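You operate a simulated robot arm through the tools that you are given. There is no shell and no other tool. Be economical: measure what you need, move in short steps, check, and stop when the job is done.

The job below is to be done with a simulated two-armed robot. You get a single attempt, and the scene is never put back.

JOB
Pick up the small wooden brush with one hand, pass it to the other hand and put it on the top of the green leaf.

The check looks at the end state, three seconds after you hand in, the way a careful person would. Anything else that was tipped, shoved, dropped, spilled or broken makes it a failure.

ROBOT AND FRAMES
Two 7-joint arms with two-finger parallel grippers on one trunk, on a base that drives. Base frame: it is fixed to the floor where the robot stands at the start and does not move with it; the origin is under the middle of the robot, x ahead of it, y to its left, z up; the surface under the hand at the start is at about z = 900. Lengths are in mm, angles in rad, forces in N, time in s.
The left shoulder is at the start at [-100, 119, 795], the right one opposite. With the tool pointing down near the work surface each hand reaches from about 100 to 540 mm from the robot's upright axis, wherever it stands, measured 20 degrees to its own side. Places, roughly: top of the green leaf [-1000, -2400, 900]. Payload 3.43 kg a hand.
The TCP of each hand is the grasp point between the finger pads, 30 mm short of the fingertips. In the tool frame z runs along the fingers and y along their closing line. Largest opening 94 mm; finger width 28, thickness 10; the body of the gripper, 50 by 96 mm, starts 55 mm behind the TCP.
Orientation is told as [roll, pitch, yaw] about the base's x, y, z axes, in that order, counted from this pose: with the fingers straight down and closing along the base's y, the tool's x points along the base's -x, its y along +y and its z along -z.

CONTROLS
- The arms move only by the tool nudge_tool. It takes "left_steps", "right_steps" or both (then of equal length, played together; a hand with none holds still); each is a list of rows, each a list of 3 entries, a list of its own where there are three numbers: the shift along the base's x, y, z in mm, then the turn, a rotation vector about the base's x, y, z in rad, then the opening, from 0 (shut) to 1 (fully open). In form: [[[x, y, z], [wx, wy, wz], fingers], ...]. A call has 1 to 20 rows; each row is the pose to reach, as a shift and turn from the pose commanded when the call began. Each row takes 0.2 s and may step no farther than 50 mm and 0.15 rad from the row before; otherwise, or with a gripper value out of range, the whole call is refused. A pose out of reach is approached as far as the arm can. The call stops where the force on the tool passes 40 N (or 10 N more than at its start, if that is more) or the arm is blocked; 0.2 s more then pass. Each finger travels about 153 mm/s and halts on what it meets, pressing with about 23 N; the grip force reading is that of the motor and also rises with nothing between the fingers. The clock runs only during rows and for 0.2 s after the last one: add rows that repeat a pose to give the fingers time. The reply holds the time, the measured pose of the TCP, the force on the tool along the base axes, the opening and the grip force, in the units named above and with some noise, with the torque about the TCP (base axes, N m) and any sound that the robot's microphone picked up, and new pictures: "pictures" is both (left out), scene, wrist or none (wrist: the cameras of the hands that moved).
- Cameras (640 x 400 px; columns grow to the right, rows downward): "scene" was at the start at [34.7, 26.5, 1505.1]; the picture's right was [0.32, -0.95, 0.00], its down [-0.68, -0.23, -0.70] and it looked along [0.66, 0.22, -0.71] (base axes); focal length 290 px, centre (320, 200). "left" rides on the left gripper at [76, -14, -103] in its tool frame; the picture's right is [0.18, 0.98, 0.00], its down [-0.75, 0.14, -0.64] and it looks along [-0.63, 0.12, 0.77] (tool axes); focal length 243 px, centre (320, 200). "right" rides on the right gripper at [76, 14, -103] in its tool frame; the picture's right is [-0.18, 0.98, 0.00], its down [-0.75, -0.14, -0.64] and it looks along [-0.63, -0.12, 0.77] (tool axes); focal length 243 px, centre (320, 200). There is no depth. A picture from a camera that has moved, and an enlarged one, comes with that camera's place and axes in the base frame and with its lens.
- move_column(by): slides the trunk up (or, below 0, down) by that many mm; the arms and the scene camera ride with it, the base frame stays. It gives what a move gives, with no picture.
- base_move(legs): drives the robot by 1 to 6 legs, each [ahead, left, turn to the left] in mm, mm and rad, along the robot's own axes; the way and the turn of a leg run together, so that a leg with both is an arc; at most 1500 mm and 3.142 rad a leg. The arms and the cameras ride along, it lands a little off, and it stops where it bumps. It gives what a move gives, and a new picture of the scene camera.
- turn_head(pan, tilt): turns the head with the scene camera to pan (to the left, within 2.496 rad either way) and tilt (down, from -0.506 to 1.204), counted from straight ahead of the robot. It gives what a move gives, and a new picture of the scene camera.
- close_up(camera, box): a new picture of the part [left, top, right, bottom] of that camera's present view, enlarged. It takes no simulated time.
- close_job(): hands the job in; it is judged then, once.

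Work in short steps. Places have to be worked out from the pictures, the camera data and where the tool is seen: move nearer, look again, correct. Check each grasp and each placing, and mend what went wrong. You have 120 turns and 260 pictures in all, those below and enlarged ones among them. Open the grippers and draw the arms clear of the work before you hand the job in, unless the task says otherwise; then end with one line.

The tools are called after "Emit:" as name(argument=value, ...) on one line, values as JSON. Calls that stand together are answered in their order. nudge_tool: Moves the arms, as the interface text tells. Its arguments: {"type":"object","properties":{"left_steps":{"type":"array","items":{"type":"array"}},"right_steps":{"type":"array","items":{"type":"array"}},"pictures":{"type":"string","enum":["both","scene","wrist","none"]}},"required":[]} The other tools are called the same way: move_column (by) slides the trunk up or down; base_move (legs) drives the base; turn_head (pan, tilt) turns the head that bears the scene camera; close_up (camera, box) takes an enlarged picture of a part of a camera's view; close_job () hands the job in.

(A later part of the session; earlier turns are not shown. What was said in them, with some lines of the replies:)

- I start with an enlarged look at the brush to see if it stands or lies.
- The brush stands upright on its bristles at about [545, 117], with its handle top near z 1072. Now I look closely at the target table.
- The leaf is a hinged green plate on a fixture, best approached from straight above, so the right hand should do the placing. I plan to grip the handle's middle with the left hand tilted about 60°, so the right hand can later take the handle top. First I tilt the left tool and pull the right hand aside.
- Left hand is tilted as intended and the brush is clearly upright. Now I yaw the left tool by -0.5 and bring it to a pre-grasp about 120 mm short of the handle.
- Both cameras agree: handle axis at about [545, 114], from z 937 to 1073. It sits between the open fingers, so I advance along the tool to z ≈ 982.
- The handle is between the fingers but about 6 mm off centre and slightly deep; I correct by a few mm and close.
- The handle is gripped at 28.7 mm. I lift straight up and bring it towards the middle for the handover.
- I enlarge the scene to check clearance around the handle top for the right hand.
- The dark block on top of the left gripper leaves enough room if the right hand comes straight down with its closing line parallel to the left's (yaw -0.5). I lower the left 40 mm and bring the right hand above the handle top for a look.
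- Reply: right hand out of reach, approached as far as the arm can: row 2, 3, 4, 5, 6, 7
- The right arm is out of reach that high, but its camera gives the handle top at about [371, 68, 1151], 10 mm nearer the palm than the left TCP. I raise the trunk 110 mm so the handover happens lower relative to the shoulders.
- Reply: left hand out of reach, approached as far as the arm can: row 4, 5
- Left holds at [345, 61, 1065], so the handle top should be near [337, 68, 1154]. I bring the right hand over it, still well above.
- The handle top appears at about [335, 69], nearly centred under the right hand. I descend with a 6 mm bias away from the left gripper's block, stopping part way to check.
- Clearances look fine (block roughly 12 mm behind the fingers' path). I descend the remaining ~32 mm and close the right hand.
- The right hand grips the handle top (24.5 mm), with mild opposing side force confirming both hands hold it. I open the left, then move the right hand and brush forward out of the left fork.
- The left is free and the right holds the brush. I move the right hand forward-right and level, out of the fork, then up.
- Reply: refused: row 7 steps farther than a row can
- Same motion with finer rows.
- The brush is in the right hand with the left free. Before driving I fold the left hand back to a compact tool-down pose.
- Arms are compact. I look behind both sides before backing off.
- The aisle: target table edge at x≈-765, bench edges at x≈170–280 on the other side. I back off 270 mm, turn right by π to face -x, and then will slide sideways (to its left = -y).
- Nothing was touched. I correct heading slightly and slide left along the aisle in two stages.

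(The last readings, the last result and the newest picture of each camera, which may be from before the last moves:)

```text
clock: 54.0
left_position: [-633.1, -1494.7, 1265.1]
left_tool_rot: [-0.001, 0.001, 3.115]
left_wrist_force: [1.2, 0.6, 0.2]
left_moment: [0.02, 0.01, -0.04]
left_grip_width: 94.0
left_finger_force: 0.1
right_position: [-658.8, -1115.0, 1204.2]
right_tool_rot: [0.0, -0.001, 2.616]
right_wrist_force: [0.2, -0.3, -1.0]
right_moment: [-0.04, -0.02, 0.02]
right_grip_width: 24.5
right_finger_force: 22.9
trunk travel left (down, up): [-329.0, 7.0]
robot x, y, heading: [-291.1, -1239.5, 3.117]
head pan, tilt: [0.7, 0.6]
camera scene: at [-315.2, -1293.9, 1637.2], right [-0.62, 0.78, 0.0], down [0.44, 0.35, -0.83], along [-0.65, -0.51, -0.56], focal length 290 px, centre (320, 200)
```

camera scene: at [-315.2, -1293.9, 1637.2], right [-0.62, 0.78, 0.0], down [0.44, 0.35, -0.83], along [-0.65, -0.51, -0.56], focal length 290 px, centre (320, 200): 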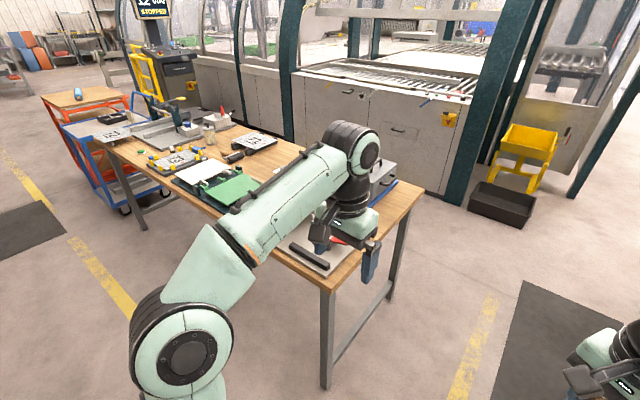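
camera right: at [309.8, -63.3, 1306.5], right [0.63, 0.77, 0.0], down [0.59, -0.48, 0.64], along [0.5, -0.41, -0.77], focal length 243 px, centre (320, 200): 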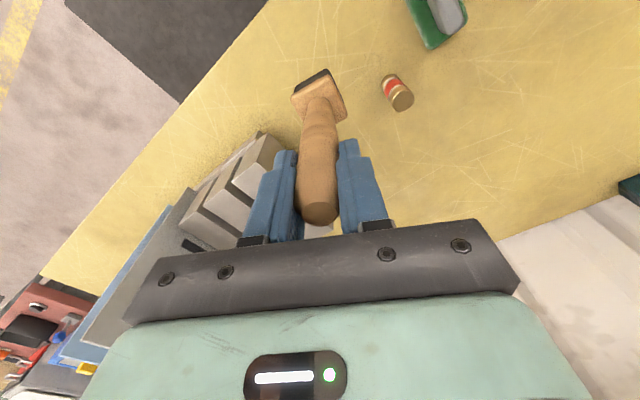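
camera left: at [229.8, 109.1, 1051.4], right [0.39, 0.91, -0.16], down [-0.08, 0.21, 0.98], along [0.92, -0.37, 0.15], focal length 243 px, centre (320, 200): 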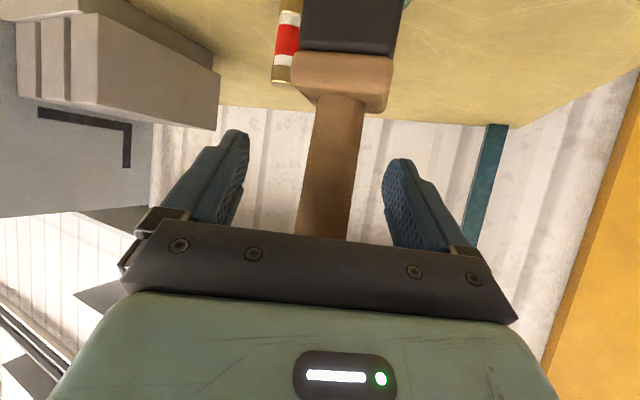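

On course; a second slide with a small backing correction.

Emit:
base_move(legs=[[0, 0, 0.024], [-25, 1240, 0]])

Emit:
turn_head(pan=-0.3, tilt=0.75)

```text
clock: 65.7
left_position: [-623.5, -2767.8, 1266.1]
left_tool_rot: [-0.001, 0.0, 3.119]
left_wrist_force: [-0.1, 1.2, -0.3]
left_moment: [0.01, 0.01, 0.01]
left_grip_width: 93.7
left_finger_force: 0.0
right_position: [-650.5, -2390.1, 1204.7]
right_tool_rot: [0.0, 0.0, 2.618]
right_wrist_force: [0.0, 0.0, -1.5]
right_moment: [0.01, 0.03, 0.03]
right_grip_width: 24.7
right_finger_force: 23.0
trunk travel left (down, up): [-329.0, 7.0]
robot x, y, heading: [-282.8, -2509.8, 3.121]
head pan, tilt: [0.7, 0.6]
camera scene: at [-306.2, -2566.3, 1637.2], right [-0.63, 0.78, 0.0], down [0.44, 0.35, -0.83], along [-0.64, -0.52, -0.56], focal length 290 px, centre (320, 200)
```

scene: 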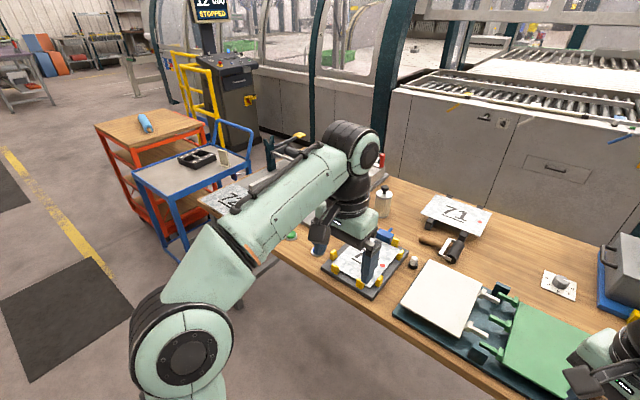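

```text
clock: 67.0
left_position: [-623.7, -2768.2, 1265.7]
left_tool_rot: [-0.001, 0.0, 3.12]
left_wrist_force: [0.3, 0.4, 0.1]
left_moment: [0.02, -0.02, 0.01]
left_grip_width: 94.1
left_finger_force: 0.1
right_position: [-651.0, -2389.5, 1203.6]
right_tool_rot: [0.0, 0.0, 2.62]
right_wrist_force: [-0.1, 0.6, -1.6]
right_moment: [-0.05, 0.04, 0.02]
right_grip_width: 24.3
right_finger_force: 23.7
trunk travel left (down, up): [-329.0, 7.0]
robot x, y, heading: [-284.1, -2510.1, 3.121]
head pan, tilt: [-0.3, 0.75]
camera scene: at [-315.9, -2484.8, 1624.4], right [0.32, 0.95, 0.0], down [0.65, -0.22, -0.73], along [-0.69, 0.23, -0.68], focal length 290 px, centre (320, 200)
```

scene: 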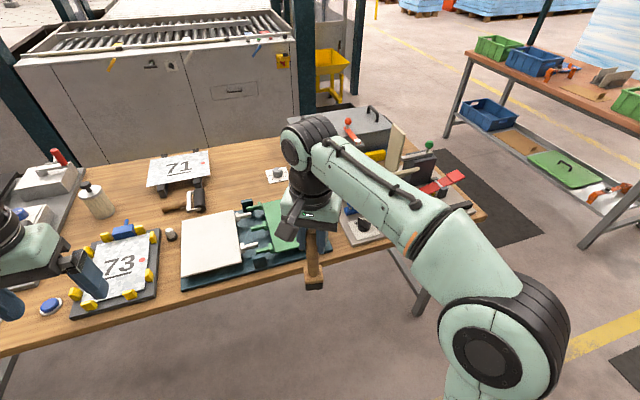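

The leaf spans roughly x -1055..-840, starting at y≈-2450. I look with the right wrist camera for the other edge and check the brush tilt.

Emit:
close_up(camera="right", box=[0, 0, 640, 400])

Emit:
close_up(camera="scene", box=[220, 170, 380, 300])

```text
1.00 times, centred on (320, 200) of right (not enlarged: the box is as wide or as high as the picture)
camera zoom: at [-591.5, -2439.3, 1306.5], right [-0.65, -0.76, 0.0], down [-0.58, 0.5, 0.64], along [-0.49, 0.42, -0.77], focal length 243 px, centre (320, 200)
```

zoom: 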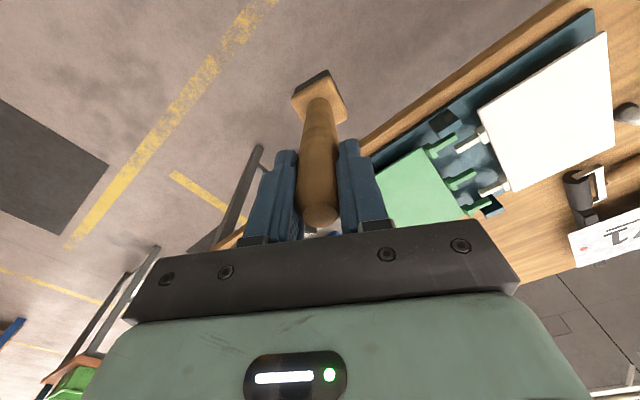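

```text
3.08 times, centred on (300, 235) of scene
camera zoom: at [-315.9, -2484.8, 1624.4], right [0.32, 0.95, 0.0], down [0.65, -0.22, -0.73], along [-0.69, 0.23, -0.68], focal length 893 px, centre (382, 92)
```

zoom: 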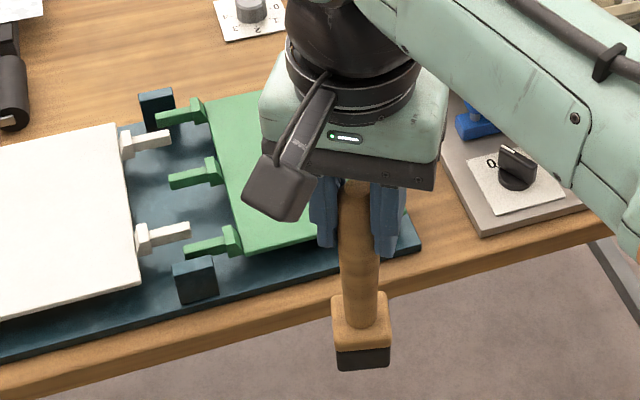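

The hand hides part of the leaf. I move the right hand 160 mm to +y for a clear view.

Emit:
nudge_tool(right_steps=[[[20, 40, 0], [0, 0, 0], 0], [[30, 80, 0], [0, 0, 0], 0], [[40, 120, 0], [0, 0, 0], 0], [[40, 160, 0], [0, 0, 0], 0], [[40, 160, 0], [0, 0, 0], 0]])

Emit:
close_up(camera="scene", box=[170, 160, 410, 310])

```text
clock: 68.2
left_position: [-623.1, -2769.0, 1265.8]
left_tool_rot: [0.0, -0.001, 3.118]
left_wrist_force: [1.1, -1.2, 0.7]
left_moment: [0.0, 0.01, -0.01]
left_grip_width: 94.0
left_finger_force: 0.1
right_position: [-610.3, -2229.9, 1203.3]
right_tool_rot: [-0.001, -0.001, 2.619]
right_wrist_force: [-0.7, 0.1, -1.0]
right_moment: [0.0, -0.01, 0.01]
right_grip_width: 24.4
right_finger_force: 23.1
trunk travel left (down, up): [-329.0, 7.0]
robot x, y, heading: [-284.1, -2512.3, 3.119]
head pan, tilt: [-0.3, 0.75]
camera scene: at [-315.9, -2485.4, 1624.4], right [0.32, 0.95, 0.0], down [0.65, -0.22, -0.73], along [-0.69, 0.23, -0.68], focal length 290 px, centre (320, 200)
camera right: at [-551.7, -2279.0, 1306.1], right [-0.65, -0.76, 0.0], down [-0.58, 0.5, 0.64], along [-0.49, 0.42, -0.77], focal length 243 px, centre (320, 200)
```

scene: 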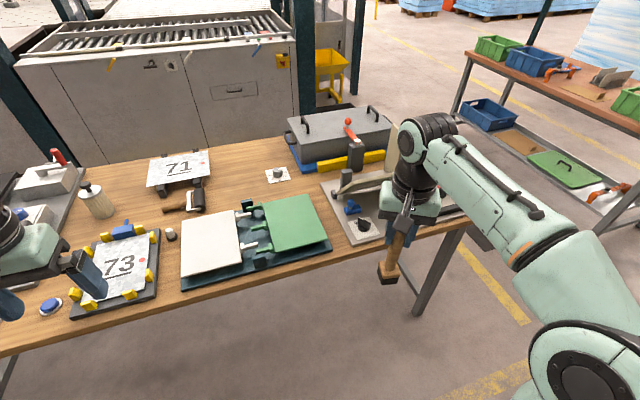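
right: 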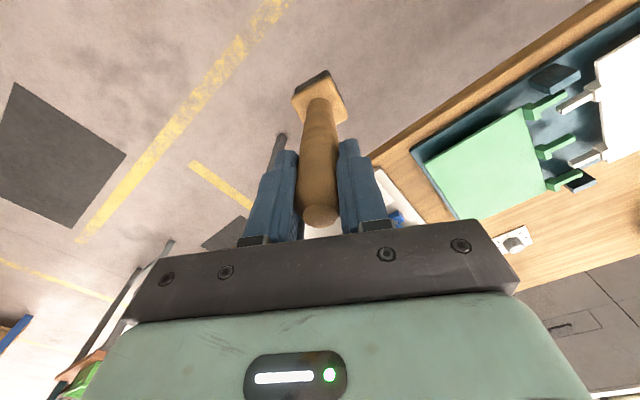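

```text
2.67 times, centred on (290, 235) of scene
camera zoom: at [-315.9, -2485.4, 1624.4], right [0.32, 0.95, 0.0], down [0.65, -0.22, -0.73], along [-0.69, 0.23, -0.68], focal length 774 px, centre (400, 107)
```

zoom: 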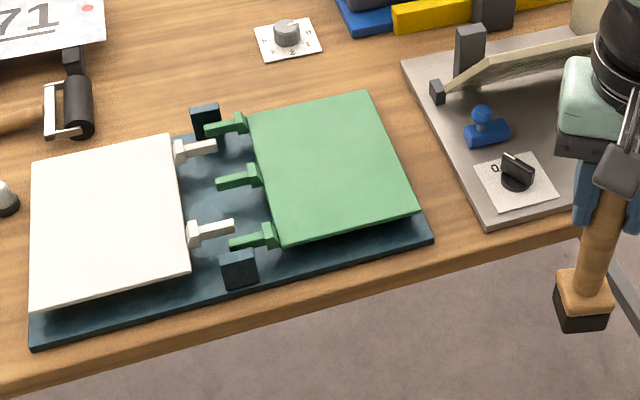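

Leaf: about 210 × 160 mm centred near [-948, -2366], top around z 930. I bring the hand back in line with it and drive 215 mm ahead.

Emit:
nudge_tool(right_steps=[[[0, -40, 0], [0, 0, 0], 0], [[0, -80, 0], [0, 0, 0], 0], [[0, -120, 0], [0, 0, 0], 0], [[0, -136, 0], [0, 0, 0], 0], [[0, -136, 0], [0, 0, 0], 0]], pictures="none")

Emit:
base_move(legs=[[215, 0, 0.02]])

Emit:
close_up(camera="right", box=[0, 0, 640, 400])

```text
clock: 69.4
left_position: [-623.7, -2767.9, 1263.3]
left_tool_rot: [-0.001, -0.001, 3.12]
left_wrist_force: [0.1, -0.6, -0.3]
left_moment: [0.0, 0.04, 0.0]
left_grip_width: 93.8
left_finger_force: 0.2
right_position: [-609.2, -2365.5, 1203.3]
right_tool_rot: [-0.001, 0.001, 2.616]
right_wrist_force: [-0.2, -0.4, -1.3]
right_moment: [-0.01, 0.0, 0.09]
right_grip_width: 24.5
right_finger_force: 22.9
trunk travel left (down, up): [-329.0, 7.0]
robot x, y, heading: [-285.9, -2511.7, 3.121]
head pan, tilt: [-0.3, 0.75]
```

```text
clock: 71.0
left_position: [-830.5, -2770.7, 1265.4]
left_tool_rot: [-0.001, 0.0, 3.135]
left_wrist_force: [-0.5, -0.8, 0.6]
left_moment: [-0.01, -0.01, -0.01]
left_grip_width: 94.0
left_finger_force: 0.0
right_position: [-822.5, -2366.6, 1203.7]
right_tool_rot: [-0.001, -0.001, 2.635]
right_wrist_force: [-0.5, -0.1, -1.1]
right_moment: [-0.03, 0.04, 0.02]
right_grip_width: 24.7
right_finger_force: 22.2
trunk travel left (down, up): [-329.0, 7.0]
robot x, y, heading: [-494.5, -2506.9, 3.136]
head pan, tilt: [-0.3, 0.75]
camera scene: at [-527.5, -2482.0, 1624.1], right [0.3, 0.95, 0.0], down [0.65, -0.21, -0.73], along [-0.7, 0.22, -0.68], focal length 290 px, centre (320, 200)
```

scene: 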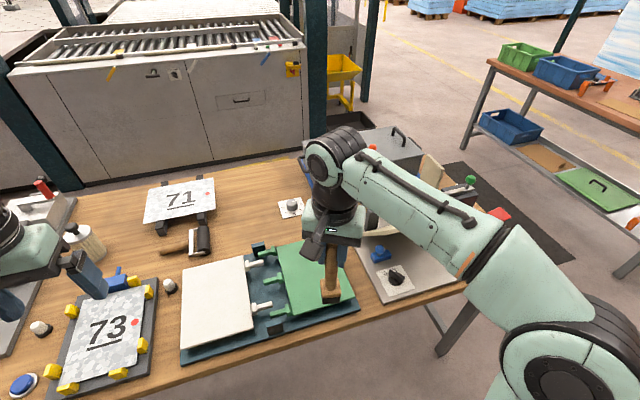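

```text
1.00 times, centred on (320, 200) of right (not enlarged: the box is as wide or as high as the picture)
camera zoom: at [-763.1, -2415.7, 1305.4], right [-0.64, -0.77, 0.0], down [-0.59, 0.49, 0.64], along [-0.49, 0.41, -0.77], focal length 243 px, centre (320, 200)
```

zoom: 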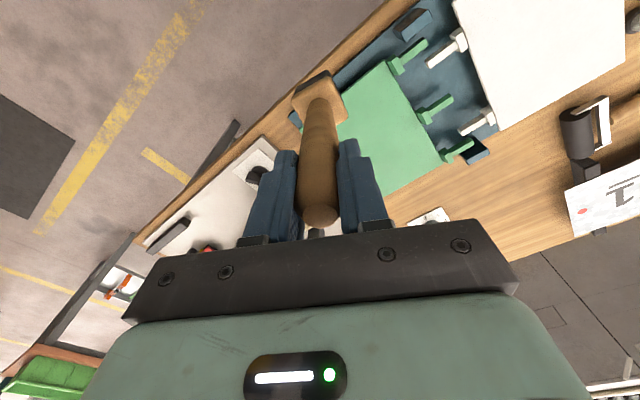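

Hand is above the near part of the leaf. I move over the leaf centre while yawing the hand +1.2 so that the scene camera can show any brush lean.

Emit:
nudge_tool(right_steps=[[[-15, 0, 0], [0, 0, 0.14], 0], [[-30, 0, 0], [0, 0, 0.28], 0], [[-45, 0, 0], [0, 0, 0.42], 0], [[-60, 0, 0], [0, 0, 0.56], 0], [[-75, 0, 0], [0, 0, 0.7], 0], [[-90, 0, 0], [0, 0, 0.84], 0], [[-105, 0, 0], [0, 0, 0.98], 0], [[-115, 0, 0], [0, 0, 1.1], 0], [[-125, 0, 0], [0, 0, 1.2], 0], [[-125, 0, 0], [0, 0, 1.2], 0]])

Emit:
close_up(camera="scene", box=[240, 160, 420, 330])

```text
clock: 73.2
left_position: [-831.1, -2770.6, 1265.6]
left_tool_rot: [0.0, 0.001, 3.136]
left_wrist_force: [0.4, -0.1, 0.1]
left_moment: [-0.01, -0.03, 0.0]
left_grip_width: 94.2
left_finger_force: 0.1
right_position: [-948.3, -2367.2, 1204.3]
right_tool_rot: [0.0, -0.001, -2.446]
right_wrist_force: [0.5, 0.0, -1.3]
right_moment: [-0.03, 0.0, -0.01]
right_grip_width: 24.6
right_finger_force: 22.4
trunk travel left (down, up): [-329.0, 7.0]
robot x, y, heading: [-496.9, -2504.5, 3.128]
head pan, tilt: [-0.3, 0.75]
camera scene: at [-527.7, -2481.9, 1624.4], right [0.3, 0.95, 0.0], down [0.65, -0.21, -0.73], along [-0.7, 0.22, -0.68], focal length 290 px, centre (320, 200)
camera right: at [-880.7, -2328.6, 1306.6], right [0.49, -0.87, 0.0], down [-0.67, -0.37, 0.64], along [-0.56, -0.31, -0.77], focal length 243 px, centre (320, 200)
```

scene: 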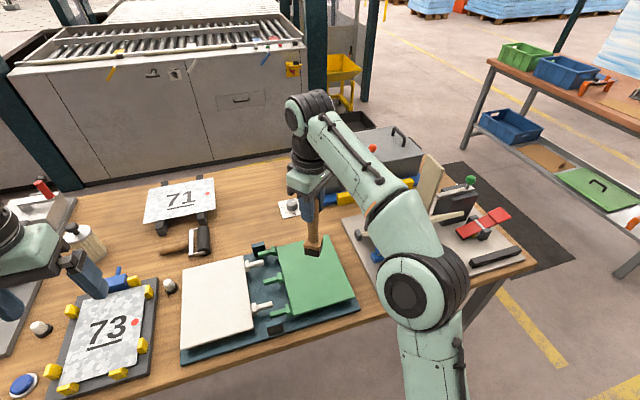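
right: 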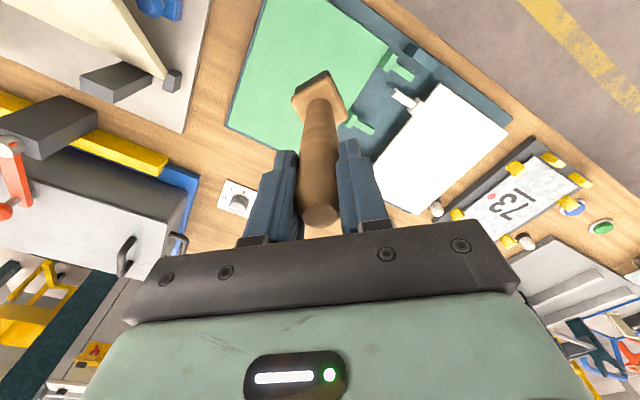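

```text
2.35 times, centred on (330, 245) of scene
camera zoom: at [-527.7, -2481.9, 1624.4], right [0.3, 0.95, 0.0], down [0.65, -0.21, -0.73], along [-0.7, 0.22, -0.68], focal length 683 px, centre (296, 94)
```

zoom: 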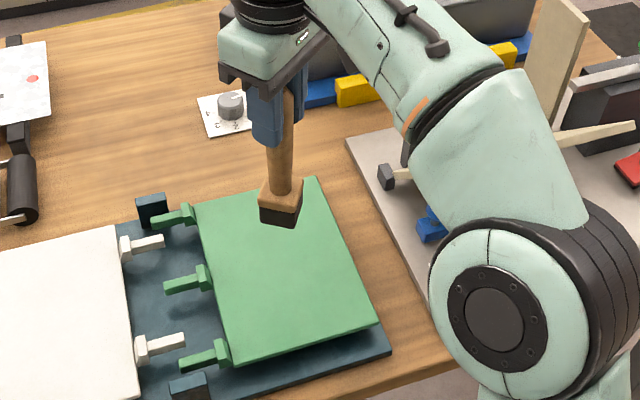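

The brush is essentially upright and over the leaf; the leaf centre is about [-965, -2364]. I shift slightly and lower to about 20 mm above the expected contact.

Emit:
nudge_tool(right_steps=[[[-6, 1, -30], [0, 0, 0], 0], [[-12, 2, -60], [0, 0, 0], 0], [[-12, 2, -85], [0, 0, 0], 0], [[-12, 2, -92], [0, 0, 0], 0], [[-12, 2, -92], [0, 0, 0], 0]])

Emit:
close_up(camera="scene", box=[240, 180, 400, 330])

```text
clock: 74.4
left_position: [-831.9, -2770.6, 1264.6]
left_tool_rot: [0.001, -0.001, 3.133]
left_wrist_force: [0.8, -0.2, -1.2]
left_moment: [0.01, 0.02, 0.0]
left_grip_width: 94.0
left_finger_force: 0.0
right_position: [-959.9, -2365.2, 1112.5]
right_tool_rot: [-0.002, 0.0, -2.45]
right_wrist_force: [-0.3, 0.1, -0.8]
right_moment: [0.0, 0.02, -0.01]
right_grip_width: 24.7
right_finger_force: 23.3
trunk travel left (down, up): [-329.0, 7.0]
robot x, y, heading: [-495.1, -2504.9, 3.135]
head pan, tilt: [-0.3, 0.75]
camera scene: at [-528.1, -2482.0, 1624.4], right [0.3, 0.95, 0.0], down [0.65, -0.21, -0.73], along [-0.7, 0.22, -0.68], focal length 290 px, centre (320, 200)
camera right: at [-893.6, -2327.2, 1213.9], right [0.49, -0.87, 0.0], down [-0.67, -0.37, 0.64], along [-0.56, -0.31, -0.77], focal length 243 px, centre (320, 200)
```

scene: 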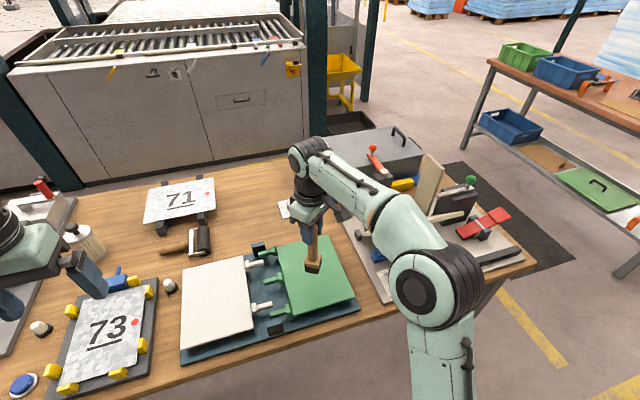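
right: 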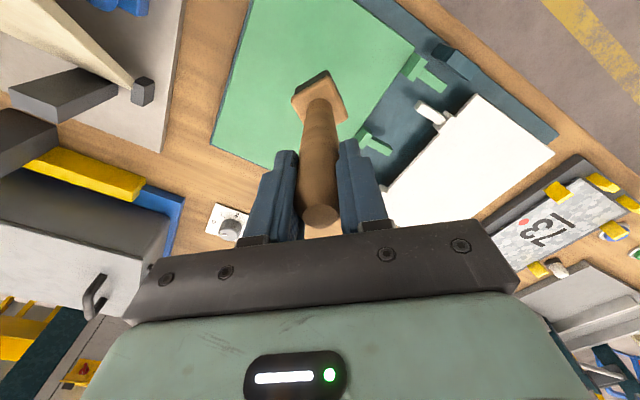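

```text
2.67 times, centred on (320, 255) of scene
camera zoom: at [-528.1, -2482.0, 1624.4], right [0.3, 0.95, 0.0], down [0.65, -0.21, -0.73], along [-0.7, 0.22, -0.68], focal length 774 px, centre (320, 53)
```

zoom: 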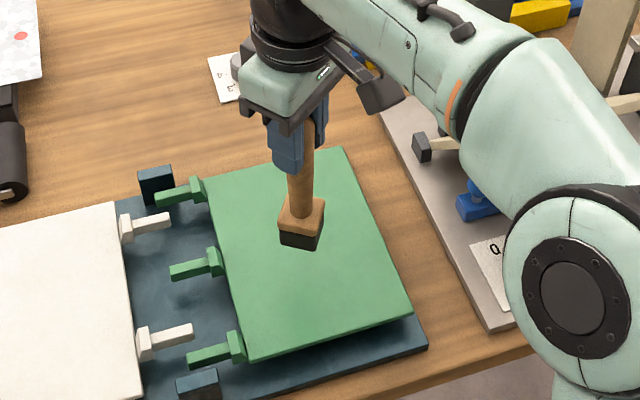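

Nothing touched yet, brush over the leaf centre. I now descend slowly while watching the force.

Emit:
nudge_tool(right_steps=[[[0, 0, -4], [0, 0, 0], 0], [[0, 0, -8], [0, 0, 0], 0], [[0, 0, -12], [0, 0, 0], 0]], pictures="wrist")

```text
clock: 75.2
left_position: [-832.5, -2771.2, 1264.8]
left_tool_rot: [-0.002, 0.001, 3.134]
left_wrist_force: [-0.1, 0.7, -0.9]
left_moment: [0.03, 0.02, 0.01]
left_grip_width: 94.3
left_finger_force: 0.0
right_position: [-959.5, -2363.3, 1100.9]
right_tool_rot: [-0.001, -0.001, -2.452]
right_wrist_force: [-0.4, -0.1, -1.8]
right_moment: [-0.02, 0.02, 0.05]
right_grip_width: 24.7
right_finger_force: 22.9
trunk travel left (down, up): [-329.0, 7.0]
robot x, y, heading: [-493.3, -2506.7, 3.135]
head pan, tilt: [-0.3, 0.75]
camera right: at [-892.7, -2326.5, 1201.9], right [0.49, -0.87, 0.0], down [-0.67, -0.37, 0.64], along [-0.56, -0.31, -0.77], focal length 243 px, centre (320, 200)
```

right: 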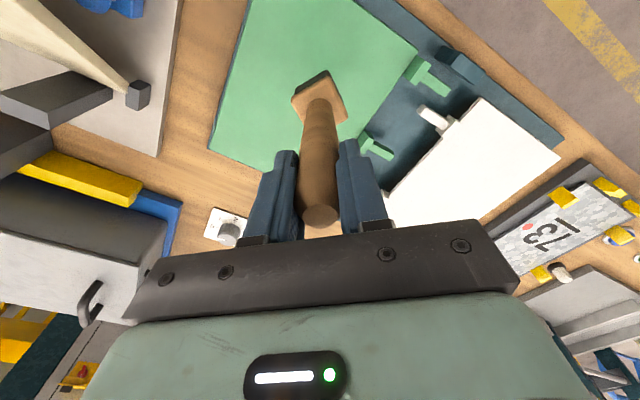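

No contact yet (z 1101). The head is a little nearer the hinge side, so I shift +8 mm in y and continue slowly down.

Emit:
nudge_tool(right_steps=[[[0, 8, 0], [0, 0, 0], 0], [[0, 8, -4], [0, 0, 0], 0], [[0, 8, -8], [0, 0, 0], 0]], pictures="none")

Emit:
nudge_tool(right_steps=[[[0, 0, -2], [0, 0, 0], 0], [[0, 0, -4], [0, 0, 0], 0]], pictures="none")

Emit:
close_up(camera="scene", box=[270, 210, 370, 300])

```text
clock: 76.0
left_position: [-832.1, -2770.5, 1265.4]
left_tool_rot: [-0.001, -0.001, 3.135]
left_wrist_force: [0.3, -0.2, 0.6]
left_moment: [0.0, -0.01, -0.01]
left_grip_width: 94.3
left_finger_force: 0.0
right_position: [-959.5, -2355.6, 1091.5]
right_tool_rot: [0.0, -0.001, -2.45]
right_wrist_force: [-0.5, -0.1, -1.1]
right_moment: [0.01, 0.02, 0.04]
right_grip_width: 24.4
right_finger_force: 22.7
trunk travel left (down, up): [-329.0, 7.0]
robot x, y, heading: [-494.3, -2505.5, 3.133]
head pan, tilt: [-0.3, 0.75]
```

```text
clock: 76.6
left_position: [-832.3, -2770.7, 1266.3]
left_tool_rot: [0.0, -0.001, 3.135]
left_wrist_force: [-0.8, -0.6, 0.2]
left_moment: [0.04, 0.03, -0.02]
left_grip_width: 94.0
left_finger_force: 0.2
right_position: [-960.1, -2356.4, 1087.6]
right_tool_rot: [0.0, 0.0, -2.449]
right_wrist_force: [-0.4, 0.8, -1.3]
right_moment: [0.04, -0.03, 0.0]
right_grip_width: 24.6
right_finger_force: 23.6
trunk travel left (down, up): [-329.0, 7.0]
robot x, y, heading: [-492.8, -2510.9, 3.132]
head pan, tilt: [-0.3, 0.75]
```

```text
4.44 times, centred on (320, 255) of scene
camera zoom: at [-528.0, -2482.0, 1624.4], right [0.3, 0.95, 0.0], down [0.65, -0.21, -0.73], along [-0.7, 0.22, -0.68], focal length 1290 px, centre (320, -44)
```

zoom: 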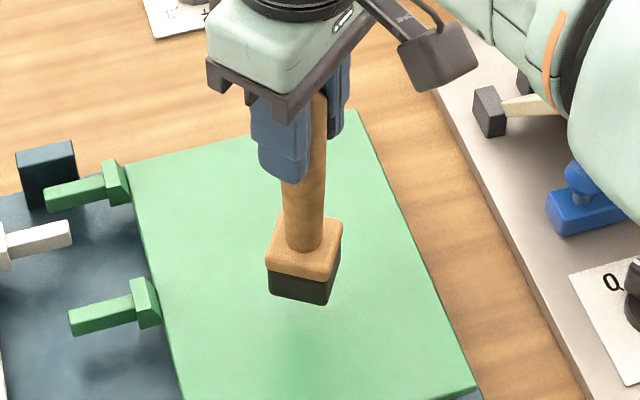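

Still in the air (force unchanged). Continue down 6 mm.

Emit:
nudge_tool(right_steps=[[[0, 0, -3], [0, 0, 0], 0], [[0, 0, -6], [0, 0, 0], 0]], pictures="none")

```text
clock: 77.2
left_position: [-832.1, -2770.2, 1265.4]
left_tool_rot: [0.001, 0.0, 3.135]
left_wrist_force: [0.1, 0.2, 0.3]
left_moment: [0.0, 0.02, -0.03]
left_grip_width: 93.9
left_finger_force: 0.0
right_position: [-960.1, -2356.9, 1081.1]
right_tool_rot: [0.0, -0.002, -2.451]
right_wrist_force: [-0.1, -0.3, -1.7]
right_moment: [0.0, 0.01, -0.01]
right_grip_width: 24.5
right_finger_force: 22.8
trunk travel left (down, up): [-329.0, 7.0]
robot x, y, heading: [-493.0, -2507.8, 3.133]
head pan, tilt: [-0.3, 0.75]
```

No contact yet; another 6 mm.

Emit:
nudge_tool(right_steps=[[[0, 0, -3], [0, 0, 0], 0], [[0, 0, -6], [0, 0, 0], 0]], pictures="none")

Emit:
close_up(camera="scene", box=[270, 210, 370, 300])

```text
clock: 77.8
left_position: [-831.0, -2771.3, 1265.1]
left_tool_rot: [0.0, 0.001, 3.134]
left_wrist_force: [0.2, -0.4, 0.3]
left_moment: [-0.02, 0.02, -0.03]
left_grip_width: 93.8
left_finger_force: 0.0
right_position: [-960.6, -2358.3, 1074.6]
right_tool_rot: [-0.001, 0.0, -2.448]
right_wrist_force: [-0.1, 0.6, -1.5]
right_moment: [0.0, 0.02, -0.01]
right_grip_width: 24.4
right_finger_force: 22.5
trunk travel left (down, up): [-329.0, 7.0]
robot x, y, heading: [-494.6, -2504.9, 3.139]
head pan, tilt: [-0.3, 0.75]
```

```text
4.44 times, centred on (320, 255) of scene
camera zoom: at [-528.1, -2482.0, 1624.4], right [0.3, 0.95, 0.0], down [0.65, -0.21, -0.73], along [-0.7, 0.22, -0.68], focal length 1290 px, centre (320, -44)
```

zoom: 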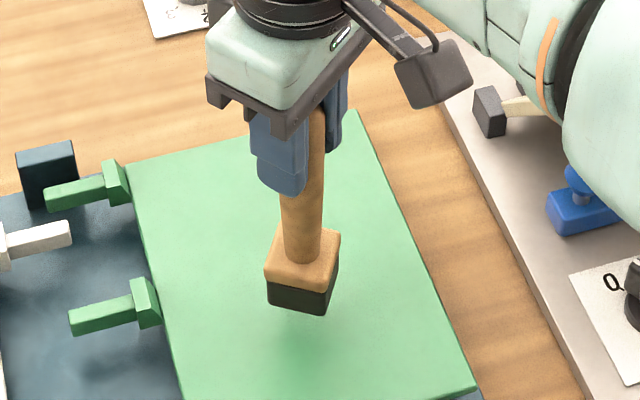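

A contact shadow shows ~15–20 mm left to go. I shift 12 mm further in (-x) toward the leaf centre and go down 9 mm.

Emit:
nudge_tool(right_steps=[[[-12, 0, 0], [0, 0, 0], 0], [[-12, 0, -3], [0, 0, 0], 0], [[-12, 0, -6], [0, 0, 0], 0], [[-12, 0, -9], [0, 0, 0], 0]], pictures="none")

Emit:
close_up(camera="scene", box=[270, 210, 370, 300])

```text
clock: 78.8
left_position: [-830.7, -2771.0, 1266.4]
left_tool_rot: [0.0, 0.001, 3.134]
left_wrist_force: [-0.7, 0.0, -0.5]
left_moment: [0.0, 0.02, -0.02]
left_grip_width: 93.8
left_finger_force: 0.0
right_position: [-972.8, -2356.7, 1066.1]
right_tool_rot: [-0.001, 0.0, -2.449]
right_wrist_force: [0.0, -0.7, -1.1]
right_moment: [-0.01, 0.0, -0.01]
right_grip_width: 24.5
right_finger_force: 23.4
trunk travel left (down, up): [-329.0, 7.0]
robot x, y, heading: [-493.4, -2507.5, 3.132]
head pan, tilt: [-0.3, 0.75]
```

```text
4.44 times, centred on (320, 255) of scene
camera zoom: at [-528.2, -2482.0, 1624.4], right [0.3, 0.95, 0.0], down [0.65, -0.21, -0.73], along [-0.7, 0.22, -0.68], focal length 1290 px, centre (320, -44)
```

zoom: 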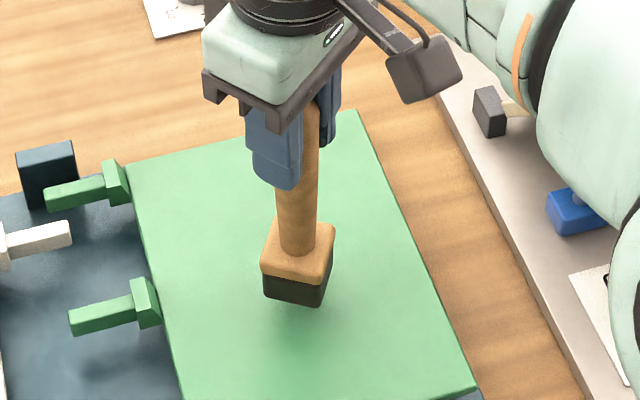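

Still not touching. Another 6 mm, with a full scene picture to also check the elbow.

Emit:
nudge_tool(right_steps=[[[0, 0, -3], [0, 0, 0], 0], [[0, 0, -6], [0, 0, 0], 0]], pictures="scene")

Emit:
close_up(camera="scene", box=[270, 210, 370, 300])

```text
clock: 79.4
left_position: [-830.4, -2769.6, 1265.4]
left_tool_rot: [0.0, 0.0, 3.134]
left_wrist_force: [-0.5, 0.9, 0.1]
left_moment: [-0.03, -0.04, 0.02]
left_grip_width: 93.7
left_finger_force: 0.0
right_position: [-973.3, -2358.4, 1060.7]
right_tool_rot: [0.0, 0.002, -2.447]
right_wrist_force: [-0.1, -0.5, -1.0]
right_moment: [-0.03, -0.02, 0.02]
right_grip_width: 24.5
right_finger_force: 23.1
trunk travel left (down, up): [-329.0, 7.0]
robot x, y, heading: [-495.1, -2508.9, 3.136]
head pan, tilt: [-0.3, 0.75]
camera scene: at [-528.0, -2482.0, 1624.4], right [0.3, 0.95, 0.0], down [0.65, -0.21, -0.73], along [-0.7, 0.22, -0.68], focal length 290 px, centre (320, 200)
```

scene: 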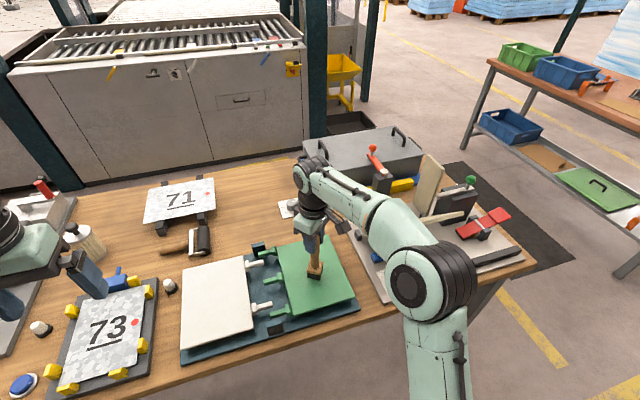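

```text
4.44 times, centred on (320, 255) of scene
camera zoom: at [-528.0, -2482.0, 1624.4], right [0.3, 0.95, 0.0], down [0.65, -0.21, -0.73], along [-0.7, 0.22, -0.68], focal length 1290 px, centre (320, -44)
```

zoom: 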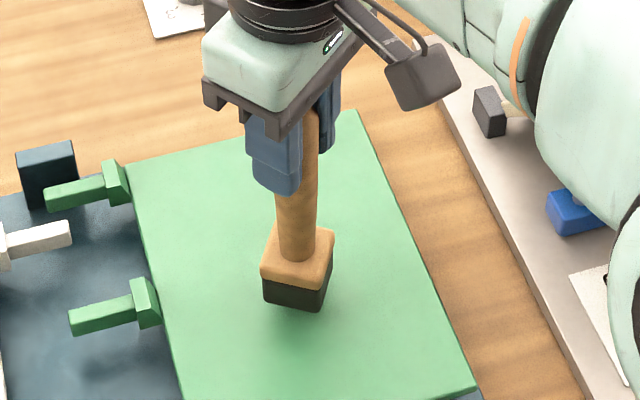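

The elbow is high and clear. Shadow is tightening; continue down in small steps.

Emit:
nudge_tool(right_steps=[[[0, 0, -2.5], [0, 0, 0], 0], [[0, 0, -5], [0, 0, 0], 0]], pictures="none")

Emit:
close_up(camera="scene", box=[290, 240, 350, 290])

```text
clock: 80.0
left_position: [-831.1, -2770.2, 1266.0]
left_tool_rot: [0.001, -0.001, 3.136]
left_wrist_force: [0.6, 0.7, 0.2]
left_moment: [-0.01, 0.03, 0.01]
left_grip_width: 93.9
left_finger_force: 0.0
right_position: [-973.6, -2357.0, 1055.6]
right_tool_rot: [0.0, 0.0, -2.45]
right_wrist_force: [-0.2, -0.4, -1.0]
right_moment: [0.03, -0.01, -0.01]
right_grip_width: 24.7
right_finger_force: 23.0
trunk travel left (down, up): [-329.0, 7.0]
robot x, y, heading: [-497.1, -2506.9, 3.132]
head pan, tilt: [-0.3, 0.75]
```

```text
8.00 times, centred on (320, 265) of scene
camera zoom: at [-528.0, -2482.0, 1624.4], right [0.3, 0.95, 0.0], down [0.65, -0.21, -0.73], along [-0.7, 0.22, -0.68], focal length 2321 px, centre (320, -320)
```

zoom: 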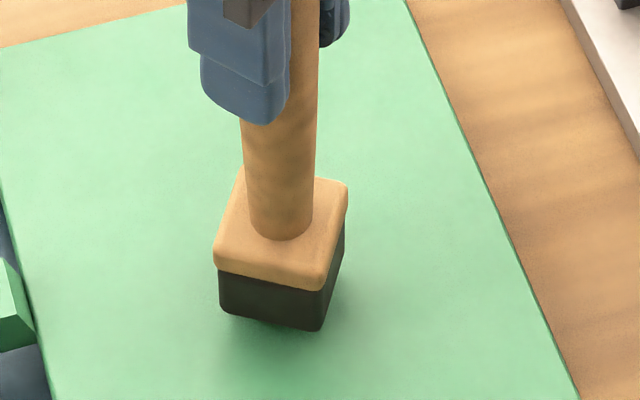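

Only a few mm of gap now; 4 mm more.

Emit:
nudge_tool(right_steps=[[[0, 0, -2], [0, 0, 0], 0], [[0, 0, -4], [0, 0, 0], 0]], pictures="none")

Emit:
close_up(camera="scene", box=[290, 240, 350, 290])

```text
clock: 80.6
left_position: [-832.5, -2770.5, 1265.9]
left_tool_rot: [0.001, 0.002, 3.135]
left_wrist_force: [-0.5, -0.7, 0.0]
left_moment: [-0.01, -0.01, -0.01]
left_grip_width: 93.8
left_finger_force: 0.1
right_position: [-972.3, -2355.7, 1050.8]
right_tool_rot: [0.0, -0.002, -2.451]
right_wrist_force: [0.1, 0.8, -0.5]
right_moment: [0.02, 0.01, 0.03]
right_grip_width: 24.3
right_finger_force: 22.8
trunk travel left (down, up): [-329.0, 7.0]
robot x, y, heading: [-494.7, -2508.7, 3.134]
head pan, tilt: [-0.3, 0.75]
```

```text
8.00 times, centred on (320, 265) of scene
camera zoom: at [-528.0, -2482.0, 1624.4], right [0.3, 0.95, 0.0], down [0.65, -0.21, -0.73], along [-0.7, 0.22, -0.68], focal length 2321 px, centre (320, -320)
```

zoom: 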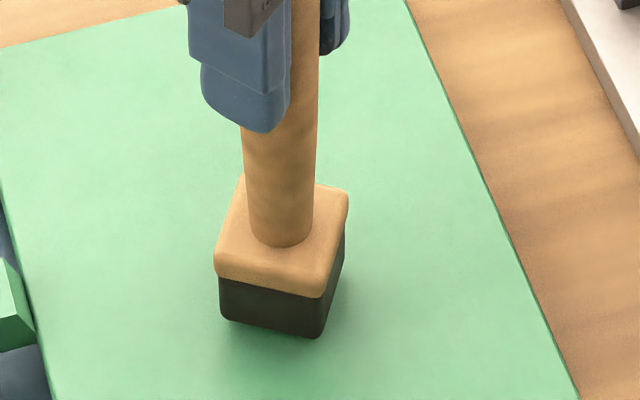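

Very near contact; 3 mm more.

Emit:
nudge_tool(right_steps=[[[0, 0, -1.5], [0, 0, 0], 0], [[0, 0, -3], [0, 0, 0], 0]], pictures="none")

Emit:
close_up(camera="scene", box=[290, 240, 350, 290])

```text
clock: 81.2
left_position: [-831.2, -2770.9, 1264.7]
left_tool_rot: [0.001, -0.001, 3.135]
left_wrist_force: [1.1, -0.3, -0.5]
left_moment: [-0.01, 0.01, -0.01]
left_grip_width: 94.2
left_finger_force: 0.1
right_position: [-970.5, -2357.8, 1048.8]
right_tool_rot: [0.0, 0.0, -2.447]
right_wrist_force: [-0.4, 0.2, -0.2]
right_moment: [0.03, -0.01, 0.02]
right_grip_width: 24.4
right_finger_force: 22.9
trunk travel left (down, up): [-329.0, 7.0]
robot x, y, heading: [-492.2, -2509.5, 3.134]
head pan, tilt: [-0.3, 0.75]
```

```text
8.00 times, centred on (320, 265) of scene
camera zoom: at [-528.0, -2482.0, 1624.4], right [0.3, 0.95, 0.0], down [0.65, -0.21, -0.73], along [-0.7, 0.22, -0.68], focal length 2321 px, centre (320, -320)
```

zoom: 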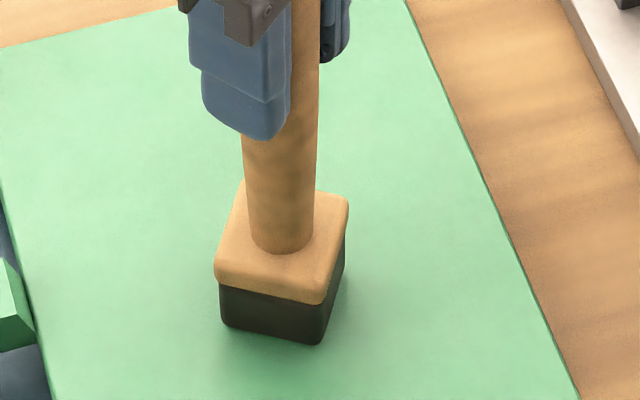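

Corner seems about to touch; 2 mm more, with one wait row.

Emit:
nudge_tool(right_steps=[[[0, 0, -1], [0, 0, 0], 0], [[0, 0, -2], [0, 0, 0], 0], [[0, 0, -2], [0, 0, 0], 0]], pictures="none")

Emit:
close_up(camera="scene", box=[290, 240, 350, 290])

```text
clock: 82.0
left_position: [-831.8, -2769.7, 1266.0]
left_tool_rot: [-0.001, -0.001, 3.135]
left_wrist_force: [0.6, 1.2, 0.5]
left_moment: [0.0, -0.02, 0.0]
left_grip_width: 94.1
left_finger_force: 0.0
right_position: [-970.6, -2356.8, 1047.5]
right_tool_rot: [-0.001, -0.003, -2.448]
right_wrist_force: [0.4, -0.6, 6.4]
right_moment: [-0.14, 0.02, 0.03]
right_grip_width: 24.4
right_finger_force: 23.2
trunk travel left (down, up): [-329.0, 7.0]
robot x, y, heading: [-495.7, -2510.2, 3.131]
head pan, tilt: [-0.3, 0.75]
```

```text
8.00 times, centred on (320, 265) of scene
camera zoom: at [-527.4, -2482.2, 1624.4], right [0.3, 0.95, 0.0], down [0.65, -0.21, -0.73], along [-0.7, 0.22, -0.68], focal length 2321 px, centre (320, -320)
```

zoom: 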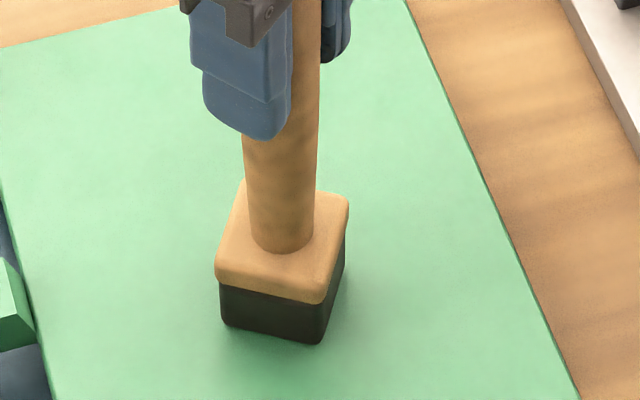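

Contact: the vertical force jumped to 6.4 N. I open the right fingers gently, without moving the hand.

Emit:
nudge_tool(right_steps=[[[0, 0, 0], [0, 0, 0], 0.26], [[0, 0, 0], [0, 0, 0], 0.3], [[0, 0, 0], [0, 0, 0], 0.4], [[0, 0, 0], [0, 0, 0], 0.6], [[0, 0, 0], [0, 0, 0], 0.6]], pictures="both")

Emit:
close_up(camera="scene", box=[280, 210, 370, 290])

```text
clock: 83.2
left_position: [-831.7, -2770.6, 1266.2]
left_tool_rot: [0.001, 0.0, 3.134]
left_wrist_force: [0.7, -0.7, -0.8]
left_moment: [0.0, 0.01, 0.02]
left_grip_width: 94.0
left_finger_force: 0.0
right_position: [-970.9, -2357.0, 1047.8]
right_tool_rot: [0.001, 0.0, -2.449]
right_wrist_force: [-0.6, 0.0, 0.6]
right_moment: [0.0, 0.03, 0.02]
right_grip_width: 56.4
right_finger_force: 0.1
trunk travel left (down, up): [-329.0, 7.0]
robot x, y, heading: [-491.6, -2506.7, 3.133]
head pan, tilt: [-0.3, 0.75]
camera scene: at [-528.0, -2482.0, 1624.4], right [0.3, 0.95, 0.0], down [0.65, -0.21, -0.73], along [-0.7, 0.22, -0.68], focal length 290 px, centre (320, 200)
camera right: at [-904.0, -2318.3, 1149.1], right [0.49, -0.87, 0.0], down [-0.67, -0.37, 0.64], along [-0.56, -0.31, -0.77], focal length 243 px, centre (320, 200)
```

scene: 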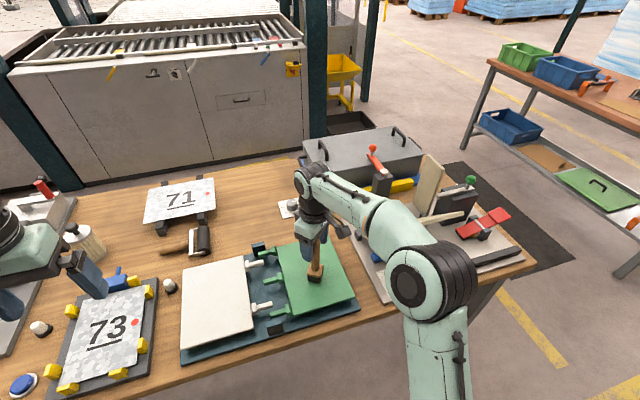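
right: 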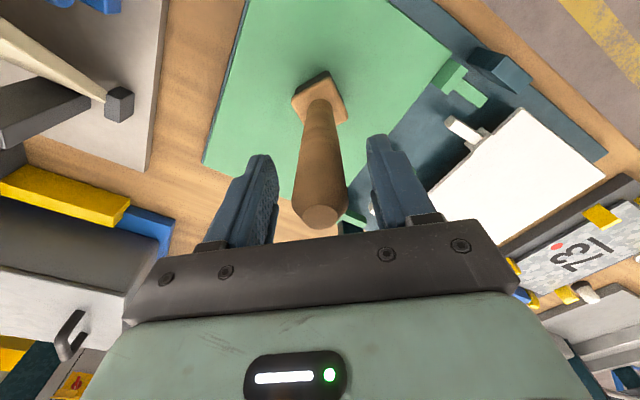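

```text
5.00 times, centred on (325, 250) of scene
camera zoom: at [-528.0, -2482.0, 1624.4], right [0.3, 0.95, 0.0], down [0.65, -0.21, -0.73], along [-0.7, 0.22, -0.68], focal length 1451 px, centre (295, -50)
```

zoom: 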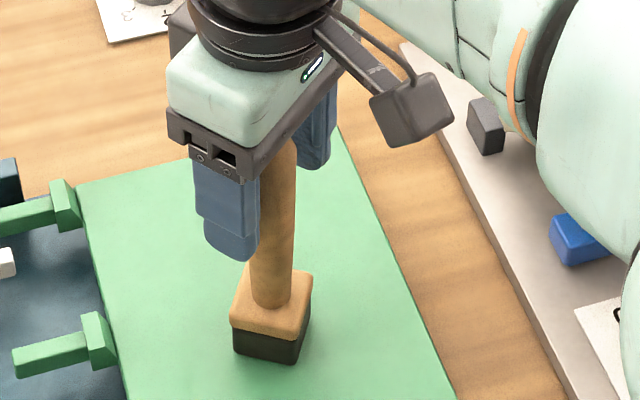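

The brush stands free on the leaf. I open further and lift the hand straight up.

Emit:
nudge_tool(right_steps=[[[0, 0, 0], [0, 0, 0], 0.9], [[0, 0, 0], [0, 0, 0], 0.9], [[0, 0, 20], [0, 0, 0], 0.9], [[0, 0, 50], [0, 0, 0], 0.9], [[0, 0, 90], [0, 0, 0], 0.9], [[0, 0, 130], [0, 0, 0], 0.9], [[0, 0, 150], [0, 0, 0], 0.9]])

```text
clock: 84.8
left_position: [-831.3, -2769.8, 1265.3]
left_tool_rot: [-0.001, -0.001, 3.133]
left_wrist_force: [-0.2, -0.4, 0.3]
left_moment: [0.0, -0.01, 0.02]
left_grip_width: 93.9
left_finger_force: 0.0
right_position: [-972.0, -2355.4, 1197.2]
right_tool_rot: [0.0, 0.0, -2.448]
right_wrist_force: [0.8, -0.1, 0.4]
right_moment: [0.04, 0.01, 0.03]
right_grip_width: 84.8
right_finger_force: 0.0
trunk travel left (down, up): [-329.0, 7.0]
robot x, y, heading: [-497.6, -2506.9, 3.136]
head pan, tilt: [-0.3, 0.75]
camera scene: at [-528.0, -2482.2, 1624.4], right [0.3, 0.95, 0.0], down [0.65, -0.21, -0.73], along [-0.7, 0.22, -0.68], focal length 290 px, centre (320, 200)
camera right: at [-905.1, -2317.5, 1299.4], right [0.49, -0.87, 0.0], down [-0.67, -0.37, 0.64], along [-0.56, -0.31, -0.77], focal length 243 px, centre (320, 200)
```

scene: 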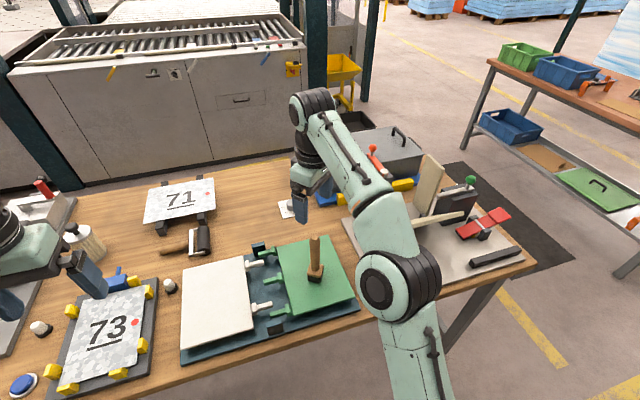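
right: 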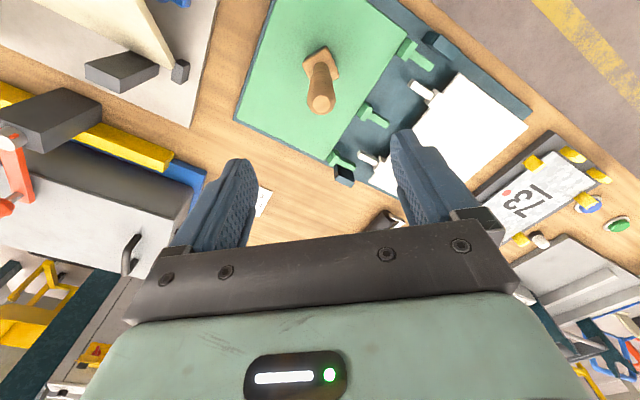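

The brush stands upright in the middle of the leaf and the hand is well above it. I back the robot away to clear both arms and take a final look.

Emit:
base_move(legs=[[-215, 0, 0]])

Emit:
close_up(camera="scene", box=[200, 140, 400, 280])

```text
clock: 86.5
left_position: [-617.0, -2771.4, 1266.3]
left_tool_rot: [0.0, 0.0, 3.134]
left_wrist_force: [-0.3, 0.4, -0.7]
left_moment: [-0.04, 0.0, -0.01]
left_grip_width: 94.1
left_finger_force: 0.1
right_position: [-758.3, -2357.5, 1197.1]
right_tool_rot: [-0.002, 0.0, -2.449]
right_wrist_force: [-0.5, 0.4, -0.7]
right_moment: [0.0, 0.02, 0.02]
right_grip_width: 84.7
right_finger_force: 0.1
trunk travel left (down, up): [-329.0, 7.0]
robot x, y, heading: [-282.1, -2515.7, 3.129]
head pan, tilt: [-0.3, 0.75]
camera scene: at [-314.4, -2483.5, 1624.6], right [0.3, 0.95, 0.0], down [0.65, -0.21, -0.73], along [-0.7, 0.22, -0.68], focal length 290 px, centre (320, 200)
```

scene: 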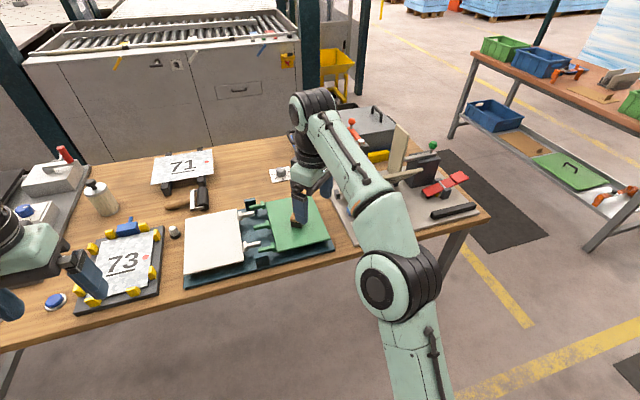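

```text
2.86 times, centred on (300, 210) of scene
camera zoom: at [-314.4, -2483.5, 1624.6], right [0.3, 0.95, 0.0], down [0.65, -0.21, -0.73], along [-0.7, 0.22, -0.68], focal length 829 px, centre (377, 171)
```

zoom: 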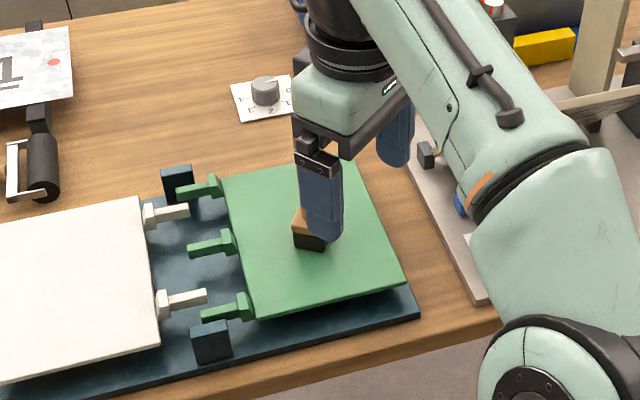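

The hand hides the handle in this view; I draw it back a little and confirm.

Emit:
nudge_tool(right_steps=[[[30, 30, 10], [0, 0, 0], 0.9], [[60, 65, 20], [0, 0, 0], 0.9], [[80, 100, 20], [0, 0, 0], 0.9], [[90, 130, 20], [0, 0, 0], 0.9]], pictures="scene")

```text
clock: 87.5
left_position: [-617.9, -2771.4, 1264.9]
left_tool_rot: [-0.001, -0.001, 3.136]
left_wrist_force: [-0.2, -0.2, -0.1]
left_moment: [0.01, -0.01, 0.03]
left_grip_width: 93.9
left_finger_force: 0.0
right_position: [-669.2, -2227.4, 1216.9]
right_tool_rot: [0.001, 0.0, -2.447]
right_wrist_force: [0.4, 1.0, -0.2]
right_moment: [-0.03, -0.01, 0.0]
right_grip_width: 84.7
right_finger_force: 0.0
trunk travel left (down, up): [-329.0, 7.0]
robot x, y, heading: [-279.2, -2506.8, 3.134]
head pan, tilt: [-0.3, 0.75]
camera scene: at [-313.7, -2482.8, 1624.3], right [0.3, 0.95, 0.0], down [0.65, -0.21, -0.73], along [-0.7, 0.22, -0.68], focal length 290 px, centre (320, 200)
```

scene: 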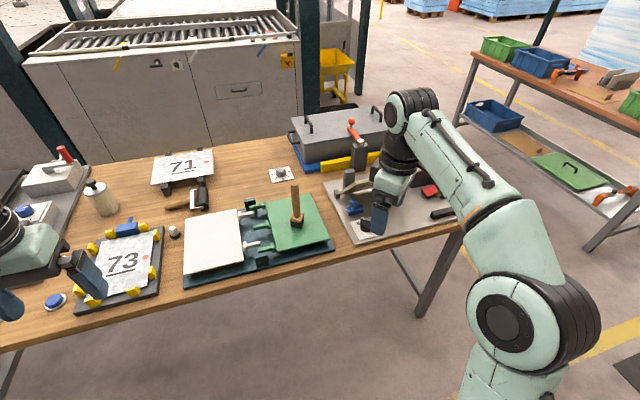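

The brush stands upright on the green leaf, everything else looks undisturbed, and both hands are open and clear. I hand the job in.

Emit:
close_job()

```text
The job is handed in.
```

The left hand picked up the wooden brush and passed it to the right. The right hand stood it upright near the middle of the green leaf, nothing else looked disturbed, and the job is handed in.
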